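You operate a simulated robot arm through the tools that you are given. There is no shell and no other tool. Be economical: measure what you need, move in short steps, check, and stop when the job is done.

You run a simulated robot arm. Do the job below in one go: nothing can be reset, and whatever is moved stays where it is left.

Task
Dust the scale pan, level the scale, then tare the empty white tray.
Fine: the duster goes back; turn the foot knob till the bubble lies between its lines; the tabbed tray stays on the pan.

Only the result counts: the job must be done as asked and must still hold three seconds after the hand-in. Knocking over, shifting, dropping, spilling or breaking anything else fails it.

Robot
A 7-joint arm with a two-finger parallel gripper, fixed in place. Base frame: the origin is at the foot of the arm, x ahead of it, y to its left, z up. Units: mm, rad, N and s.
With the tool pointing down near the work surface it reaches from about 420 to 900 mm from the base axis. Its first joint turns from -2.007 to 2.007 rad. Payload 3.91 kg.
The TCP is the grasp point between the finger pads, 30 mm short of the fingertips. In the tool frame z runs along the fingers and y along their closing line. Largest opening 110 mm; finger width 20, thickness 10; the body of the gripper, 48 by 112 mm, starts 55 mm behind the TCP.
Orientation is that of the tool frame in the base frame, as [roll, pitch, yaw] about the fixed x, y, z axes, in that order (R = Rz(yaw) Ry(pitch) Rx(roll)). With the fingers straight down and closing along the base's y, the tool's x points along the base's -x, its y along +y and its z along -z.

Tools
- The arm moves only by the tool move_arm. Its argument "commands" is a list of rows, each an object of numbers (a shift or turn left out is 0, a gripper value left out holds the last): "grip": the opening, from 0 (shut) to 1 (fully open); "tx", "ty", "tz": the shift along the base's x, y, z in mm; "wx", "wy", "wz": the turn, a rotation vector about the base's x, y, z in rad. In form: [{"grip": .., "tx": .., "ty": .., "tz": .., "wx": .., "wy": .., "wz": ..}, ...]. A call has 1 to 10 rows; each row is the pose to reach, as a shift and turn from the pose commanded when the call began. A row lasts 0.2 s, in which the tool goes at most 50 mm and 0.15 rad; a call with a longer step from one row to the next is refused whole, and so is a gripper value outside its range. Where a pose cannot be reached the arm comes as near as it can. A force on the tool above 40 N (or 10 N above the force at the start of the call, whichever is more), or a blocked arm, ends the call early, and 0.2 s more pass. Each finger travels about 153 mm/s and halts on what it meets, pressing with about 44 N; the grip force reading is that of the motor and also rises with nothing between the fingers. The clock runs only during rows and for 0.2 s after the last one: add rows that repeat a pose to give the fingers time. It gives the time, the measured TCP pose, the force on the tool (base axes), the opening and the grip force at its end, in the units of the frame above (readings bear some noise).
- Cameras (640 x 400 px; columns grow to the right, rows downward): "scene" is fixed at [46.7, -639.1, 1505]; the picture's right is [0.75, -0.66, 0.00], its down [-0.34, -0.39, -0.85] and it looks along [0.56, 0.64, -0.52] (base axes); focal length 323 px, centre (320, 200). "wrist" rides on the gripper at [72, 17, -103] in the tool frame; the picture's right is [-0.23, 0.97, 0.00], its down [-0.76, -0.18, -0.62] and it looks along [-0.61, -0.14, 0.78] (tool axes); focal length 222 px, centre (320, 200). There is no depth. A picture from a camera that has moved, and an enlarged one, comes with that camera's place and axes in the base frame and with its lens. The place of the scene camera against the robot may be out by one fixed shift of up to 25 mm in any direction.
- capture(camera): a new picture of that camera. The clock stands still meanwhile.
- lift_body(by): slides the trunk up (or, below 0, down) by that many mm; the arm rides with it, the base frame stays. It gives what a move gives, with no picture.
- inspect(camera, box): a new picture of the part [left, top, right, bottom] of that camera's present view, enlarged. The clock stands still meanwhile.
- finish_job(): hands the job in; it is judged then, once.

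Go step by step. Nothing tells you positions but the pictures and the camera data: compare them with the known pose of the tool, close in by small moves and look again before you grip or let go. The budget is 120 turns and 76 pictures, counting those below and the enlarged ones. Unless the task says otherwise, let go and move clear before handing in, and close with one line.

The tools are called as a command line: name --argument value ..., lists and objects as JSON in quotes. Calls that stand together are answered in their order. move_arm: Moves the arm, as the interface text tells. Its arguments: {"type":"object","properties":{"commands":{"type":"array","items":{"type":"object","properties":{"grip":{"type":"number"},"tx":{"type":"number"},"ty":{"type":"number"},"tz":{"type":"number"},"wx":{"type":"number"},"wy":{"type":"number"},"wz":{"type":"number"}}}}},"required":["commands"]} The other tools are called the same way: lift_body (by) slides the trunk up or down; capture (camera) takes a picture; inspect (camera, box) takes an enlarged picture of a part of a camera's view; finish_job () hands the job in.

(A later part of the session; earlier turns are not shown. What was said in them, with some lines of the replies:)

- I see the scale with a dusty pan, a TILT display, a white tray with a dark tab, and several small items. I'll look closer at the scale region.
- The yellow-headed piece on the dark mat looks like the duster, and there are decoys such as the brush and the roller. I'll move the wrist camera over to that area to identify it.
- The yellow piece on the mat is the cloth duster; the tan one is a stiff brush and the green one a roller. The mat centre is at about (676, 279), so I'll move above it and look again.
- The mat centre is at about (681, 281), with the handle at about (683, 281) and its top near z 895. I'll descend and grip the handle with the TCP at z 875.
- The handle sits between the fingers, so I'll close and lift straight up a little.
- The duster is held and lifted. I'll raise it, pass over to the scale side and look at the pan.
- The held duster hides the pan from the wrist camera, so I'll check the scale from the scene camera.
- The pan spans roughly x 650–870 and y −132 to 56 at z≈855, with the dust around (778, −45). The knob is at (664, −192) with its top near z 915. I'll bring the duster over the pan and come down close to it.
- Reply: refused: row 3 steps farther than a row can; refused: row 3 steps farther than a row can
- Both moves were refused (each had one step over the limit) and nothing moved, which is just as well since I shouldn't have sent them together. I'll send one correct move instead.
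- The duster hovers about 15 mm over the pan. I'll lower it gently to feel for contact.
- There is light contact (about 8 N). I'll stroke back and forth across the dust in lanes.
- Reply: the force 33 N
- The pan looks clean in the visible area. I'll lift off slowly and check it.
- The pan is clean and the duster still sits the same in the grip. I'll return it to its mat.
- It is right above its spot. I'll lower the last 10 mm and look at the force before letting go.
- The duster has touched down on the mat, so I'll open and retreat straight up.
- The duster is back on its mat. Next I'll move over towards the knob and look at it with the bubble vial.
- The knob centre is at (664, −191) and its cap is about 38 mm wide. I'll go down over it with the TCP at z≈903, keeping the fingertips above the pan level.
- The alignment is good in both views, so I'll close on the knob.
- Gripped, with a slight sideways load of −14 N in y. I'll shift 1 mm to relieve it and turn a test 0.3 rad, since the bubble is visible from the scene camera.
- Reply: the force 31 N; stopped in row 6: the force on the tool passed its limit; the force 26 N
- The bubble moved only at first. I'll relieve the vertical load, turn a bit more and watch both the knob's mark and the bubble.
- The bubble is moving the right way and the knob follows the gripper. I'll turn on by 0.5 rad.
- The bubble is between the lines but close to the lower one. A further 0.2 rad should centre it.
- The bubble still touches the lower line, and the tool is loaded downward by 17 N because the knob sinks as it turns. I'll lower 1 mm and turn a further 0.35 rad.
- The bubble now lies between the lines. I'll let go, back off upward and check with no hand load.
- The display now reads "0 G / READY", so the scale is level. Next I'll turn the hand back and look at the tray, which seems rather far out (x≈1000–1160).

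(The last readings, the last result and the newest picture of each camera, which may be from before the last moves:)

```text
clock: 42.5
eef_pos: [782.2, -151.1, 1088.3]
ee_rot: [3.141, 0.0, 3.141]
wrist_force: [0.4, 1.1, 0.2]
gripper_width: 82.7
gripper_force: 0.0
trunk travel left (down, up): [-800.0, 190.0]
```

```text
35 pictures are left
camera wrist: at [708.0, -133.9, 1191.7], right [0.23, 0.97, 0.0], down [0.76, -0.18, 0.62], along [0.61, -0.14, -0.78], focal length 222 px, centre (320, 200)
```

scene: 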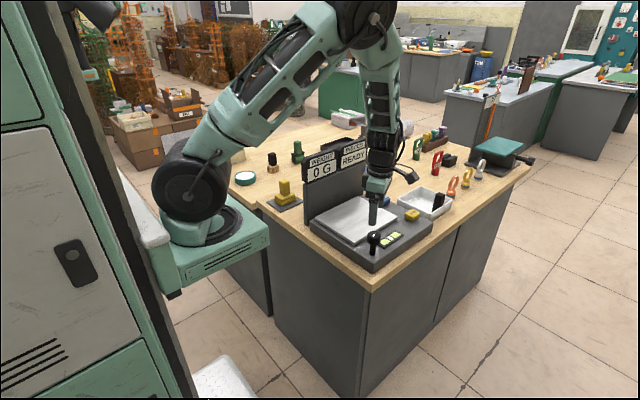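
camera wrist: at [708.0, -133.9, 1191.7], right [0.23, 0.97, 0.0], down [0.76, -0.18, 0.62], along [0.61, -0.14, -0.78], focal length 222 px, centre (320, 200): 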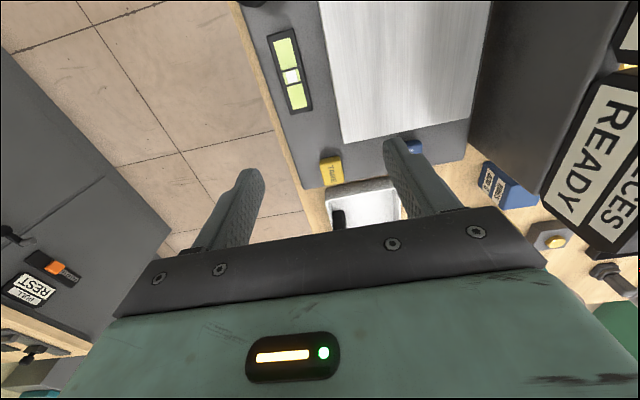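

inspect --camera "wrist" --box '[300, 140, 420, 235]'

inspect --camera "scene" --box '[395, 175, 465, 225]'

```text
4.21 times, centred on (360, 188) of wrist
camera zoom: at [708.0, -133.9, 1191.7], right [0.23, 0.97, 0.0], down [0.76, -0.18, 0.62], along [0.61, -0.14, -0.78], focal length 935 px, centre (152, 253)
```

zoom: 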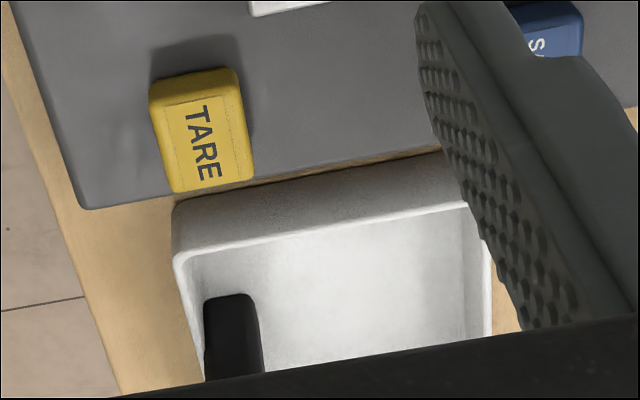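

```text
8.00 times, centred on (430, 200) of scene
camera zoom: at [46.7, -639.1, 1505.0], right [0.75, -0.66, 0.0], down [-0.34, -0.39, -0.85], along [0.56, 0.64, -0.52], focal length 2583 px, centre (-560, 200)
```

zoom: 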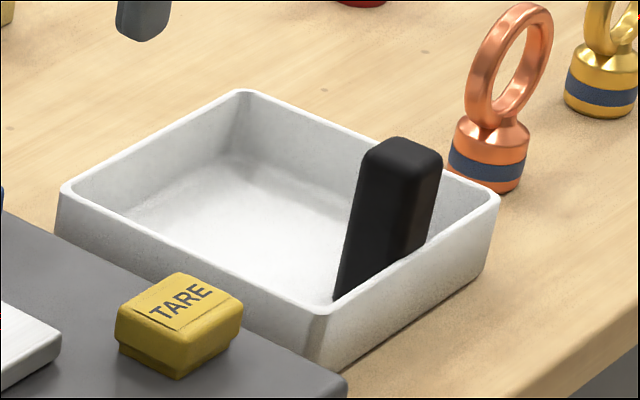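

The tray spans roughly x 1000–1160 and y −180 to −35, with its tab at about (1062, −170) and the tab's top near z 885. I'll test how far the downward tool reaches at a safe height.

move_arm --commands '[{"tx": 40}, {"tx": 80}, {"tx": 120}, {"tx": 160}, {"tx": 200}, {"tx": 200}]'

capture --camera "wrist"

```text
clock: 43.9
eef_pos: [940.4, -150.3, 1084.2]
ee_rot: [-3.141, -0.001, -3.139]
wrist_force: [-0.3, -0.1, 0.3]
gripper_width: 82.4
gripper_force: 0.0
out of reach, approached as far as the arm can: row 5, 6
trunk travel left (down, up): [-800.0, 190.0]
```

```text
32 pictures are left
camera wrist: at [868.0, -132.6, 1187.3], right [0.23, 0.97, 0.0], down [0.76, -0.18, 0.62], along [0.61, -0.14, -0.78], focal length 222 px, centre (320, 200)
```

wrist: 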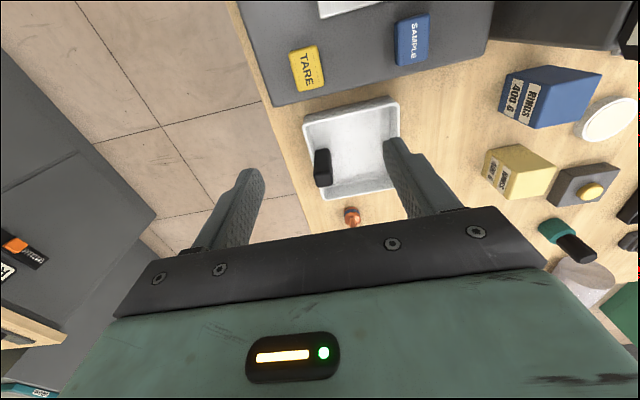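

inspect --camera "wrist" --box '[270, 30, 430, 230]'

```text
2.00 times, centred on (350, 130) of wrist
camera zoom: at [868.0, -132.6, 1187.3], right [0.23, 0.97, 0.0], down [0.76, -0.18, 0.62], along [0.61, -0.14, -0.78], focal length 444 px, centre (260, 340)
```

zoom: 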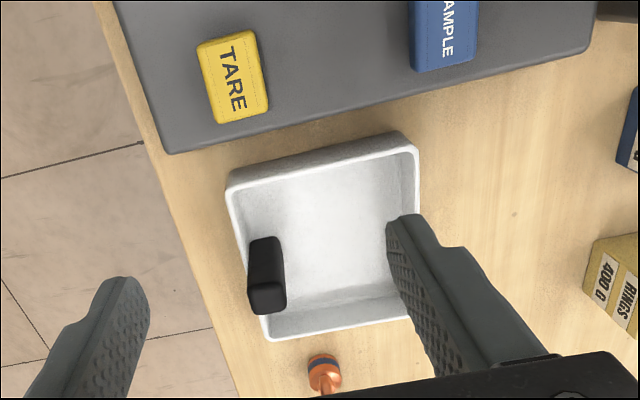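

The downward tool tops out at a radius of about 953, and the tab at (1063, −171) is further out. I'll lower the trunk to bring the shoulder to a better height, then tilt the tool forward. First I'll retreat and rise.

move_arm --commands '[{"tx": -30, "tz": 25}, {"tx": -65, "tz": 55}, {"tx": -100, "tz": 90}, {"tx": -130, "tz": 125}, {"tx": -160, "tz": 160}, {"tx": -190, "tz": 190}, {"tx": -210, "tz": 215}, {"tx": -220, "tz": 235}, {"tx": -220, "tz": 235}]'

lift_body --by -150

capture --camera "scene"

```text
clock: 45.9
eef_pos: [864.7, -158.0, 1341.0]
ee_rot: [3.141, 0.001, -3.14]
wrist_force: [0.0, 0.3, 0.4]
gripper_width: 82.4
gripper_force: 0.1
out of reach, approached as far as the arm can: row 1, 2, 3, 4, 5, 6, 7, 8, 9
trunk travel left (down, up): [-800.0, 190.0]
```

```text
clock: 47.6
eef_pos: [864.8, -160.3, 1191.4]
ee_rot: [-3.141, -0.001, -3.139]
wrist_force: [0.2, -0.5, -0.5]
gripper_width: 82.8
gripper_force: 0.1
trunk travel left (down, up): [-650.0, 340.0]
```

```text
30 pictures are left
```

scene: 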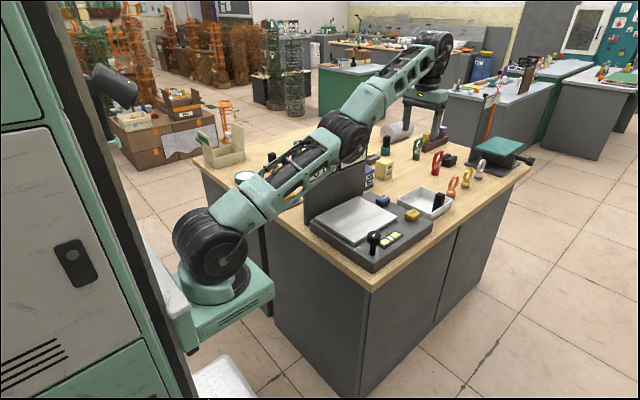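

The arm ended up nearly straight. I'll pull it back toward the robot and see where it settles.

move_arm --commands '[{"tx": -30, "tz": -10}, {"tx": -65, "tz": -20}, {"tx": -100, "tz": -30}, {"tx": -130, "tz": -30}, {"tx": -130, "tz": -30}]'

```text
clock: 48.8
eef_pos: [864.5, -159.9, 1190.8]
ee_rot: [3.141, -0.001, -3.14]
wrist_force: [-0.6, 0.6, 1.1]
gripper_width: 82.1
gripper_force: 0.0
out of reach, approached as far as the arm can: row 1, 2, 3, 4, 5
trunk travel left (down, up): [-650.0, 340.0]
```

move_arm --commands '[{"tz": -10}, {"tz": -20}, {"tz": -40}, {"tz": -40}]'

```text
clock: 49.8
eef_pos: [881.1, -161.9, 1156.7]
ee_rot: [-3.141, 0.002, -3.139]
wrist_force: [0.1, -0.2, 0.0]
gripper_width: 82.5
gripper_force: 0.0
out of reach, approached as far as the arm can: row 1, 2, 3, 4
trunk travel left (down, up): [-650.0, 340.0]
```

The solver is tracking direction but the straight elbow won't bend. Moving down should fold it the natural way, so I'll try down and inward together.

move_arm --commands '[{"tz": -30, "tx": -15}, {"tz": -60, "tx": -35}, {"tz": -90, "tx": -60}, {"tz": -120, "tx": -90}, {"tz": -120, "tx": -120}, {"tz": -120, "tx": -120}]'

```text
clock: 51.2
eef_pos: [758.5, -159.9, 1037.0]
ee_rot: [-3.141, 0.001, 3.14]
wrist_force: [0.0, -0.2, -0.1]
gripper_width: 82.5
gripper_force: 0.1
out of reach, approached as far as the arm can: row 1
trunk travel left (down, up): [-650.0, 340.0]
```

The arm is free again. I'll now tilt the tool forward by 0.7 rad (40°) at a safe height and extend toward the tab.

move_arm --commands '[{"wy": -0.12, "tx": 15, "ty": -3}, {"wy": -0.24, "tx": 30, "ty": -6}, {"wy": -0.36, "tx": 50, "ty": -11}, {"wy": -0.48, "tx": 75, "ty": -11}, {"wy": -0.6, "tx": 100, "ty": -11}, {"wy": -0.7, "tx": 130, "ty": -11}, {"wy": -0.7, "tx": 165, "ty": -11}, {"wy": -0.7, "tx": 200, "ty": -11}, {"wy": -0.7, "tx": 200, "ty": -11}]'

capture --camera "wrist"

inspect --camera "scene" --box '[300, 80, 500, 260]'

```text
clock: 53.2
eef_pos: [957.1, -174.1, 1036.9]
ee_rot: [-3.139, 0.7, -3.14]
wrist_force: [-0.1, 1.0, -0.3]
gripper_width: 82.6
gripper_force: 0.2
trunk travel left (down, up): [-650.0, 340.0]
```

```text
29 pictures are left
camera wrist: at [835.2, -157.1, 1068.6], right [0.17, 0.97, 0.14], down [0.18, -0.18, 0.97], along [0.97, -0.14, -0.21], focal length 222 px, centre (320, 200)
```

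wrist: 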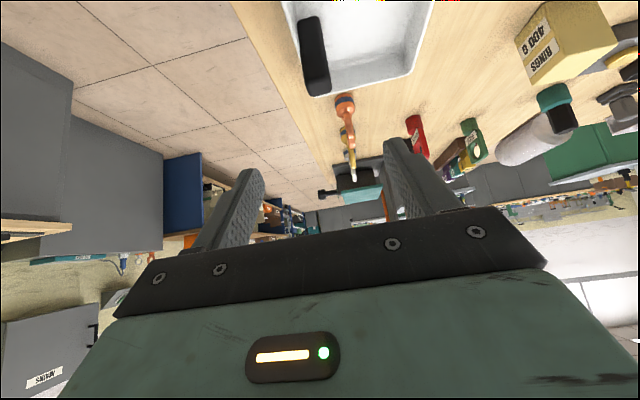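

```text
2.22 times, centred on (400, 170) of scene
camera zoom: at [46.7, -639.1, 1505.0], right [0.75, -0.66, 0.0], down [-0.34, -0.39, -0.85], along [0.56, 0.64, -0.52], focal length 717 px, centre (142, 267)
```

zoom: 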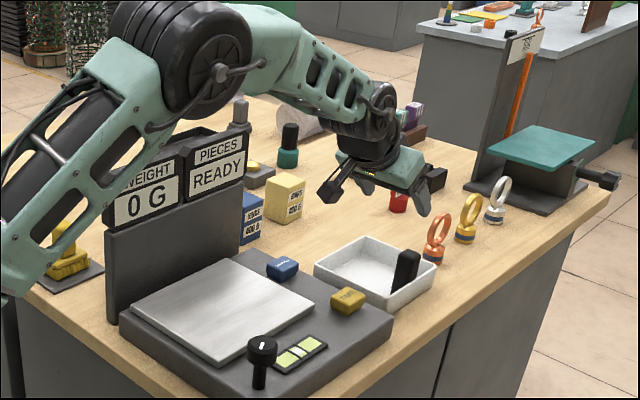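

The tilt works with reach to spare. I'll extend to above the tab and check.

move_arm --commands '[{"tx": 30, "tz": -15}, {"tx": 60, "tz": -35}, {"tx": 85, "tz": -55}, {"tx": 102, "tz": -80}, {"tx": 102, "tz": -100}, {"tx": 102, "tz": -100}]'

capture --camera "wrist"

inspect --camera "scene" --box '[370, 130, 490, 230]'

```text
clock: 54.6
eef_pos: [1059.7, -173.7, 936.2]
ee_rot: [-3.139, 0.7, -3.139]
wrist_force: [-0.7, -0.2, 1.1]
gripper_width: 82.7
gripper_force: 0.0
trunk travel left (down, up): [-650.0, 340.0]
```

```text
27 pictures are left
camera wrist: at [937.8, -157.1, 968.4], right [0.17, 0.97, 0.15], down [0.18, -0.18, 0.97], along [0.97, -0.14, -0.21], focal length 222 px, centre (320, 200)
```

wrist: 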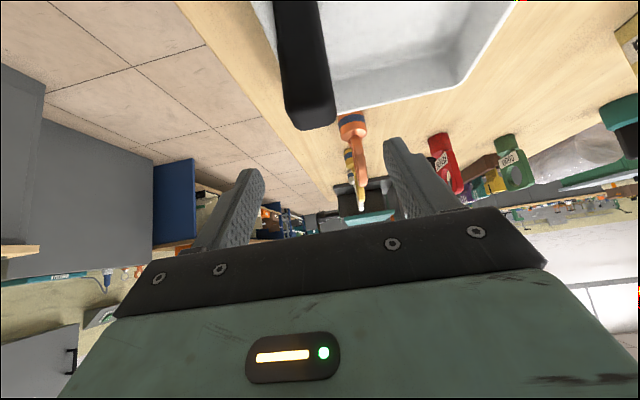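

```text
4.00 times, centred on (430, 180) of scene
camera zoom: at [46.7, -639.1, 1505.0], right [0.75, -0.66, 0.0], down [-0.34, -0.39, -0.85], along [0.56, 0.64, -0.52], focal length 1291 px, centre (-120, 280)
```

zoom: 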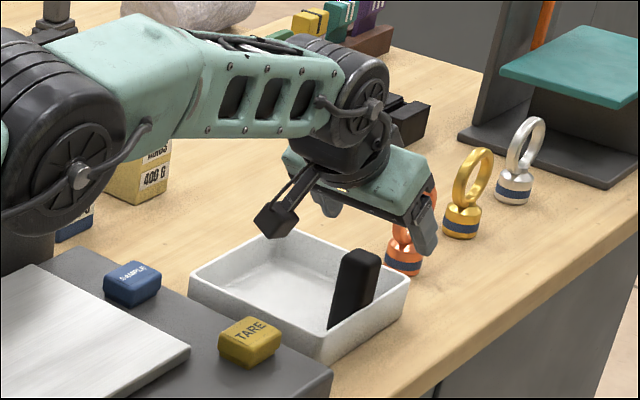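

The tab lies at about (1063, −174), centred between the fingers. I'll descend to z≈872.

move_arm --commands '[{"tz": -25, "ty": -1}, {"tz": -45, "ty": -1}, {"tz": -58, "ty": -1}, {"tz": -65, "ty": -1}, {"tz": -65, "ty": -1}]'

capture --camera "wrist"

inspect --camera "scene" --box '[370, 130, 490, 230]'

```text
clock: 55.8
eef_pos: [1060.8, -175.7, 872.5]
ee_rot: [-3.138, 0.701, -3.141]
wrist_force: [1.2, -0.7, 0.2]
gripper_width: 82.5
gripper_force: 0.0
trunk travel left (down, up): [-650.0, 340.0]
```

```text
25 pictures are left
camera wrist: at [938.8, -157.9, 903.2], right [0.17, 0.97, 0.14], down [0.18, -0.18, 0.97], along [0.97, -0.14, -0.21], focal length 222 px, centre (320, 200)
```

wrist: 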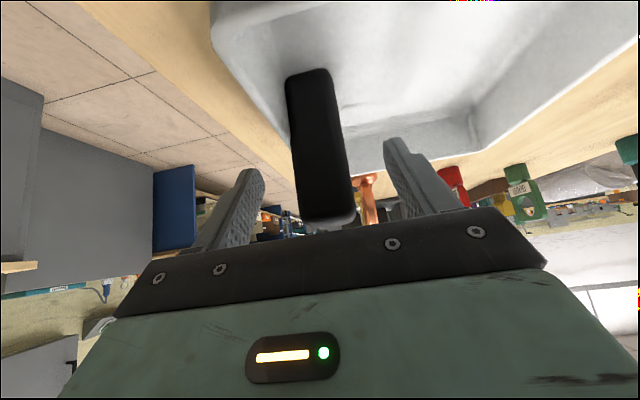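

```text
4.00 times, centred on (430, 180) of scene
camera zoom: at [46.7, -639.1, 1505.0], right [0.75, -0.66, 0.0], down [-0.34, -0.39, -0.85], along [0.56, 0.64, -0.52], focal length 1291 px, centre (-120, 280)
```

zoom: 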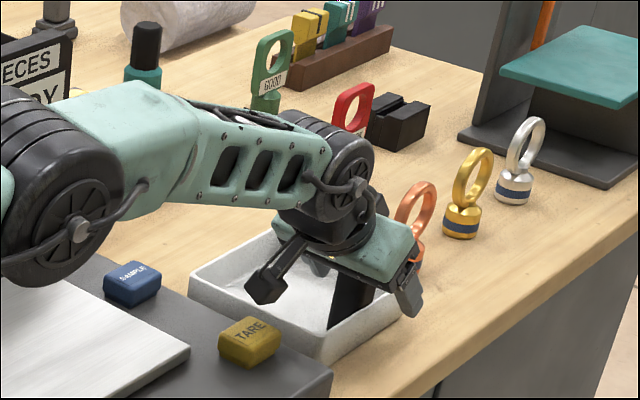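

The tab is centred and the camera clears the TARE button. I'll close on it.

move_arm --commands '[{"ty": 1, "grip": 0.5}, {"ty": 1, "grip": 0.2}, {"ty": 1, "grip": 0}, {"ty": 1, "grip": 0}]'

move_arm --commands '[{"tz": 5}, {"tz": 12}, {"tz": 20}, {"tz": 20}]'

inspect --camera "scene" --box '[370, 130, 490, 230]'

```text
clock: 56.8
eef_pos: [1060.4, -174.6, 872.0]
ee_rot: [-3.14, 0.702, -3.14]
wrist_force: [-0.2, 0.7, 0.6]
gripper_width: 31.9
gripper_force: 44.1
trunk travel left (down, up): [-650.0, 340.0]
```

```text
clock: 57.8
eef_pos: [1062.1, -174.0, 891.7]
ee_rot: [-3.139, 0.7, -3.139]
wrist_force: [-0.4, -0.2, -1.6]
gripper_width: 31.9
gripper_force: 44.4
trunk travel left (down, up): [-650.0, 340.0]
```

```text
4.00 times, centred on (430, 180) of scene
camera zoom: at [46.7, -639.1, 1505.0], right [0.75, -0.66, 0.0], down [-0.34, -0.39, -0.85], along [0.56, 0.64, -0.52], focal length 1291 px, centre (-120, 280)
```

zoom: 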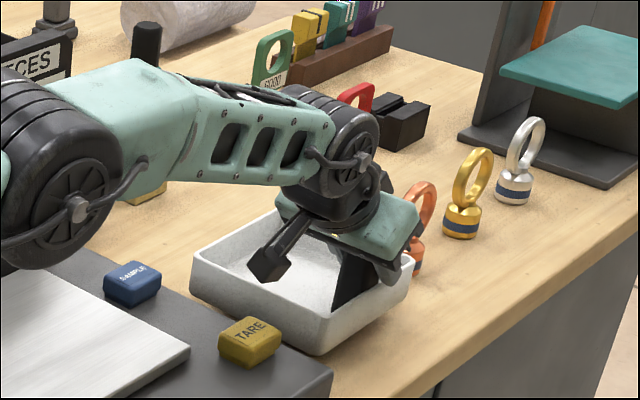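

The tray is lifted and level. I'll raise it above the buttons before carrying it back over the pan.

move_arm --commands '[{"tz": 30}, {"tz": 60}, {"tz": 95}, {"tx": -30, "tz": 95}, {"tx": -65, "ty": 15, "tz": 95}, {"tx": -100, "ty": 35, "tz": 95}, {"tx": -135, "ty": 55, "tz": 95}, {"tx": -170, "ty": 72, "tz": 95}, {"tx": -205, "ty": 72, "tz": 95}, {"tx": -205, "ty": 72, "tz": 95}]'

move_arm --commands '[{"tx": -30}, {"tx": -60}, {"tx": -85}, {"tx": -107}, {"tx": -107}]'

capture --camera "scene"

capture --camera "wrist"

```text
clock: 60.0
eef_pos: [855.7, -101.9, 987.6]
ee_rot: [-3.141, 0.7, -3.141]
wrist_force: [0.3, -0.1, -1.7]
gripper_width: 32.0
gripper_force: 43.8
trunk travel left (down, up): [-650.0, 340.0]
```

```text
clock: 61.2
eef_pos: [750.3, -102.0, 988.6]
ee_rot: [-3.139, 0.701, -3.141]
wrist_force: [0.7, -0.2, -1.8]
gripper_width: 32.0
gripper_force: 43.7
trunk travel left (down, up): [-650.0, 340.0]
```

```text
22 pictures are left
```

scene: 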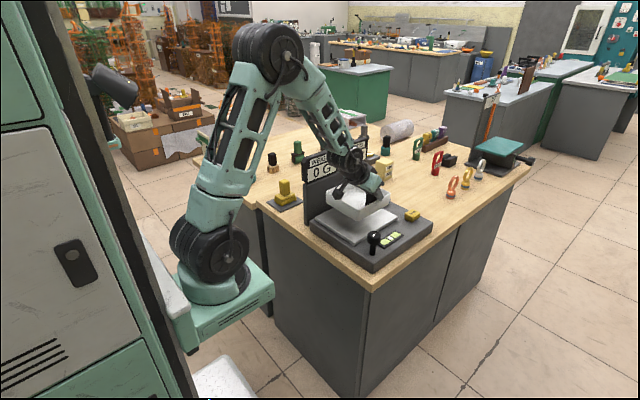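

```text
21 pictures are left
camera wrist: at [628.2, -84.8, 1020.2], right [0.17, 0.97, 0.15], down [0.18, -0.18, 0.97], along [0.97, -0.14, -0.21], focal length 222 px, centre (320, 200)
```

wrist: 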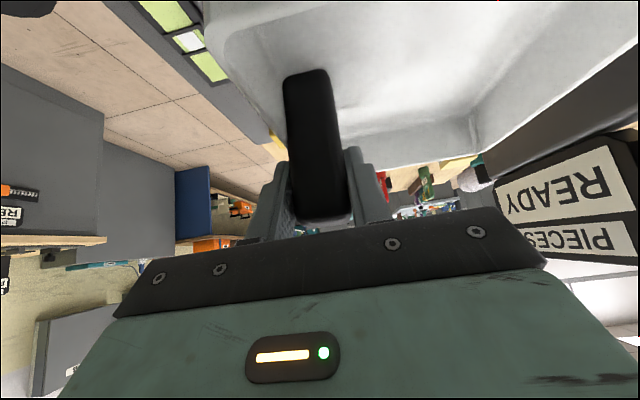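

The tray is above the pan and still level. I'll lower it to just above the pan and check its position.

move_arm --commands '[{"tz": -20}, {"tz": -38}, {"tz": -48}, {"tz": -48}]'

inspect --camera "scene" --box '[300, 170, 440, 280]'

```text
clock: 62.2
eef_pos: [748.9, -103.8, 939.2]
ee_rot: [-3.139, 0.7, -3.14]
wrist_force: [0.6, -0.4, -1.5]
gripper_width: 31.8
gripper_force: 44.1
trunk travel left (down, up): [-650.0, 340.0]
```

```text
3.64 times, centred on (370, 225) of scene
camera zoom: at [46.7, -639.1, 1505.0], right [0.75, -0.66, 0.0], down [-0.34, -0.39, -0.85], along [0.56, 0.64, -0.52], focal length 1174 px, centre (138, 109)
```

zoom: 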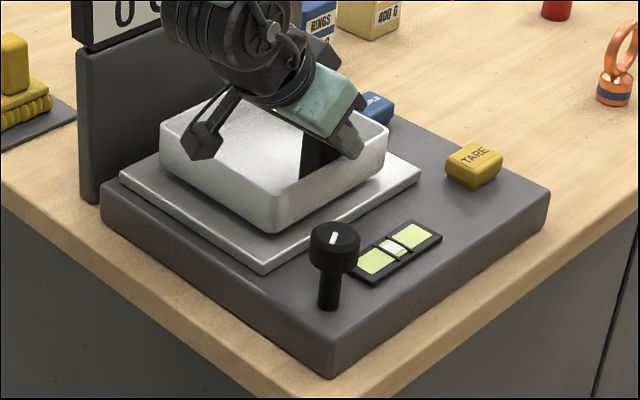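

The tray is well centred and about 10 mm above the pan. I'll lower it gently until it touches.

move_arm --commands '[{"tz": -4}, {"tz": -7}, {"tz": -9}, {"tz": -9}]'

```text
clock: 63.2
eef_pos: [747.4, -102.8, 931.2]
ee_rot: [-3.139, 0.703, -3.139]
wrist_force: [-5.2, -0.4, 17.8]
gripper_width: 31.8
gripper_force: 43.7
trunk travel left (down, up): [-650.0, 340.0]
```

There is contact. I'll ease off slightly, open, and move straight up clear.

move_arm --commands '[{"tz": 1.2}, {"tz": 1.2, "grip": 0.4}, {"tz": 1.2, "grip": 0.6}, {"tz": 1.2, "grip": 0.6}, {"tz": 20}, {"tz": 60}, {"tz": 105}, {"tz": 150}]'

capture --camera "scene"

inspect --camera "scene" --box '[300, 130, 440, 280]'

```text
clock: 65.0
eef_pos: [750.7, -102.9, 1081.3]
ee_rot: [-3.141, 0.701, -3.14]
wrist_force: [0.9, -0.2, -0.4]
gripper_width: 65.8
gripper_force: 0.0
trunk travel left (down, up): [-650.0, 340.0]
```

```text
19 pictures are left
```

scene: 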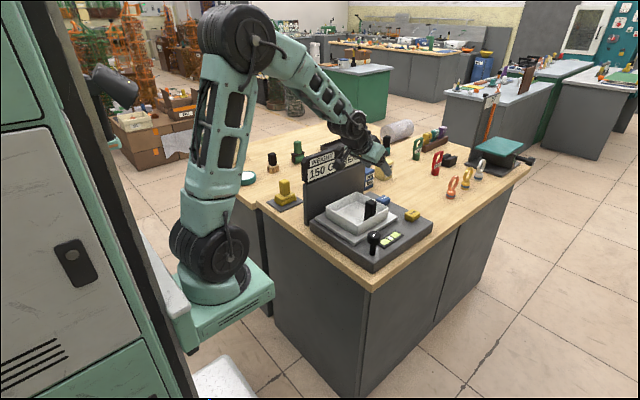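

```text
2.67 times, centred on (370, 205) of scene
camera zoom: at [46.7, -639.1, 1505.0], right [0.75, -0.66, 0.0], down [-0.34, -0.39, -0.85], along [0.56, 0.64, -0.52], focal length 861 px, centre (187, 187)
```

zoom: 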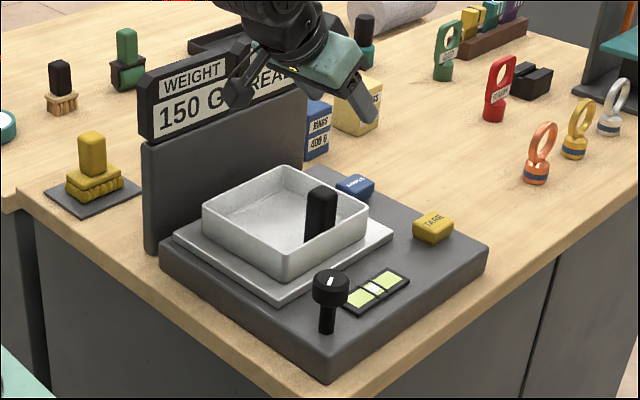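

The tray sits squarely on the pan and the display reads "150 G". I'll close the fingers, reduce the tilt and move over the TARE button at about (912, −158).

move_arm --commands '[{"grip": 0.3, "wy": 0.1, "tx": 25, "ty": -10}, {"grip": 0, "wy": 0.2, "tx": 50, "ty": -20}, {"grip": 0, "wy": 0.3, "tx": 80, "ty": -32}, {"grip": 0, "wy": 0.35, "tx": 115, "ty": -45}, {"grip": 0, "wy": 0.35, "tx": 150, "ty": -55}, {"grip": 0, "wy": 0.35, "tx": 150, "ty": -55, "tz": -40}, {"grip": 0, "wy": 0.35, "tx": 150, "ty": -55, "tz": -85}, {"grip": 0, "wy": 0.35, "tx": 150, "ty": -55, "tz": -125}, {"grip": 0, "wy": 0.35, "tx": 150, "ty": -55, "tz": -125}]'

capture --camera "wrist"

inspect --camera "scene" --box '[340, 130, 460, 240]'

```text
clock: 67.0
eef_pos: [897.8, -155.4, 955.1]
ee_rot: [-3.141, 0.351, -3.141]
wrist_force: [0.3, 0.1, 0.9]
gripper_width: 0.1
gripper_force: 37.7
trunk travel left (down, up): [-650.0, 340.0]
```

```text
17 pictures are left
camera wrist: at [794.3, -139.0, 1027.5], right [0.21, 0.97, 0.08], down [0.5, -0.18, 0.85], along [0.84, -0.14, -0.53], focal length 222 px, centre (320, 200)
```

wrist: 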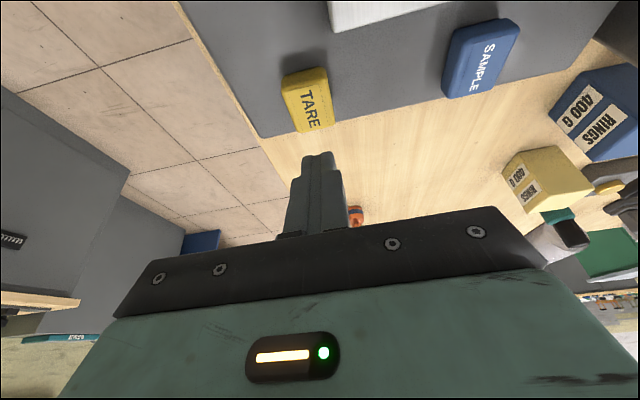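

```text
3.64 times, centred on (400, 185) of scene
camera zoom: at [46.7, -639.1, 1505.0], right [0.75, -0.66, 0.0], down [-0.34, -0.39, -0.85], along [0.56, 0.64, -0.52], focal length 1174 px, centre (29, 254)
```

zoom: 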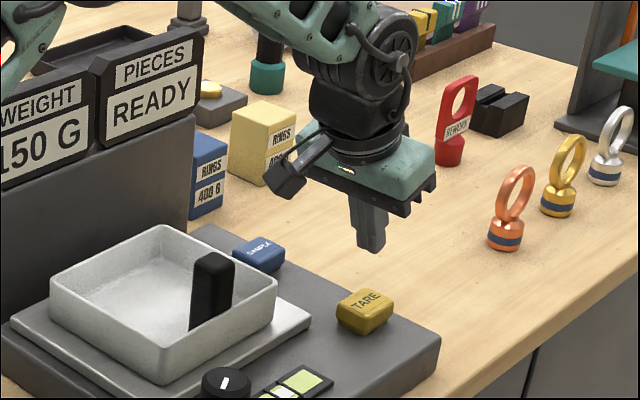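

The fingertips are right over the TARE button. I'll descend to just above it.

move_arm --commands '[{"tx": -1, "ty": -1, "tz": -20}, {"tx": -1, "ty": -1, "tz": -38}, {"tx": -1, "ty": -1, "tz": -48}, {"tx": -1, "ty": -1, "tz": -48}]'

inspect --camera "scene" --box '[340, 130, 460, 240]'

```text
clock: 68.0
eef_pos: [897.2, -157.9, 907.5]
ee_rot: [-3.139, 0.351, -3.141]
wrist_force: [-0.4, -0.3, -0.2]
gripper_width: 0.0
gripper_force: 37.9
trunk travel left (down, up): [-650.0, 340.0]
```

```text
3.64 times, centred on (400, 185) of scene
camera zoom: at [46.7, -639.1, 1505.0], right [0.75, -0.66, 0.0], down [-0.34, -0.39, -0.85], along [0.56, 0.64, -0.52], focal length 1174 px, centre (29, 254)
```

zoom: 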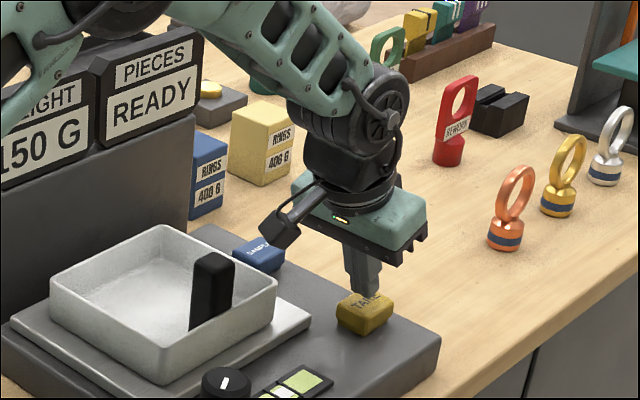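

move_arm --commands '[{"tx": -4, "tz": -4}, {"tx": -4, "tz": -7}, {"tx": -4, "tz": -10}, {"tx": -4, "tz": -12}]'

inspect --camera "scene" --box '[300, 130, 440, 260]'

```text
clock: 69.0
eef_pos: [894.5, -158.0, 896.9]
ee_rot: [-3.14, 0.353, -3.139]
wrist_force: [-0.9, 1.1, 7.3]
gripper_width: 0.1
gripper_force: 37.9
trunk travel left (down, up): [-650.0, 340.0]
```

```text
3.08 times, centred on (370, 195) of scene
camera zoom: at [46.7, -639.1, 1505.0], right [0.75, -0.66, 0.0], down [-0.34, -0.39, -0.85], along [0.56, 0.64, -0.52], focal length 993 px, centre (166, 215)
```

zoom: 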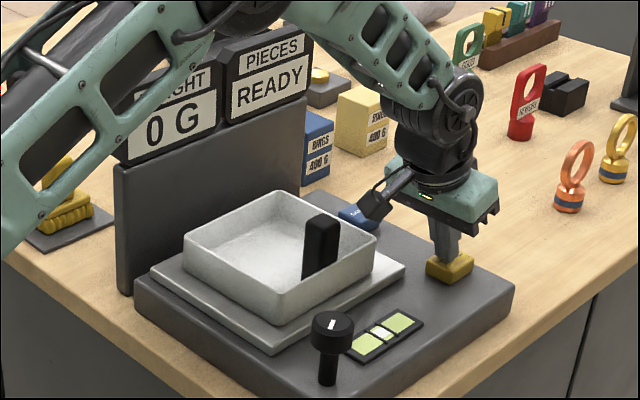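

The display now shows "0 G", so the tare registered. I'll lift straight off and back away clear.

move_arm --commands '[{"tz": 20}, {"tz": 60}, {"tz": 105}, {"tz": 150}, {"tx": -20, "tz": 190}, {"tx": -60, "tz": 200}, {"tx": -100, "tz": 200}, {"tx": -140, "tz": 200}, {"tx": -180, "tz": 200}, {"tx": -220, "tz": 200}]'

capture --camera "scene"

inspect --camera "scene" --box '[260, 130, 440, 280]'

```text
clock: 71.2
eef_pos: [673.6, -158.7, 1094.0]
ee_rot: [-3.14, 0.351, -3.14]
wrist_force: [0.2, -0.5, -0.3]
gripper_width: 0.0
gripper_force: 37.8
trunk travel left (down, up): [-650.0, 340.0]
```

```text
13 pictures are left
```

scene: 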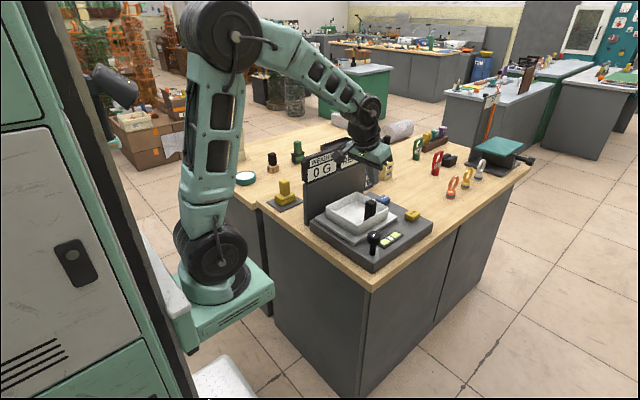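

```text
2.67 times, centred on (350, 205) of scene
camera zoom: at [46.7, -639.1, 1505.0], right [0.75, -0.66, 0.0], down [-0.34, -0.39, -0.85], along [0.56, 0.64, -0.52], focal length 861 px, centre (240, 187)
```

zoom: 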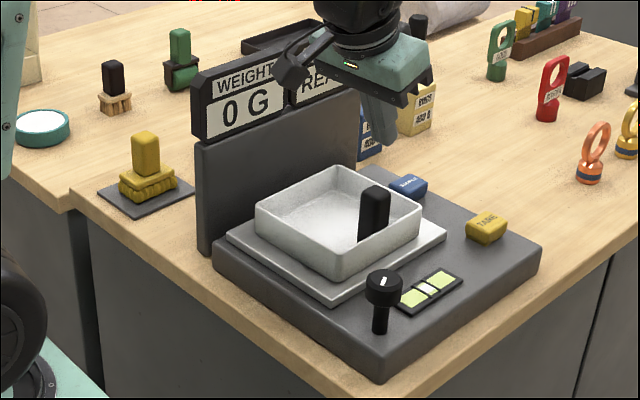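

The tray is on the pan, the display reads "0 G", the bubble is between its lines, the duster is on its mat and the arm is clear. I'm handing the job in.

finish_job

```text
The job is handed in.
```

The pan is dusted with the duster back on its mat, the scale is level, and the white tray sits on the pan tared to 0 G.
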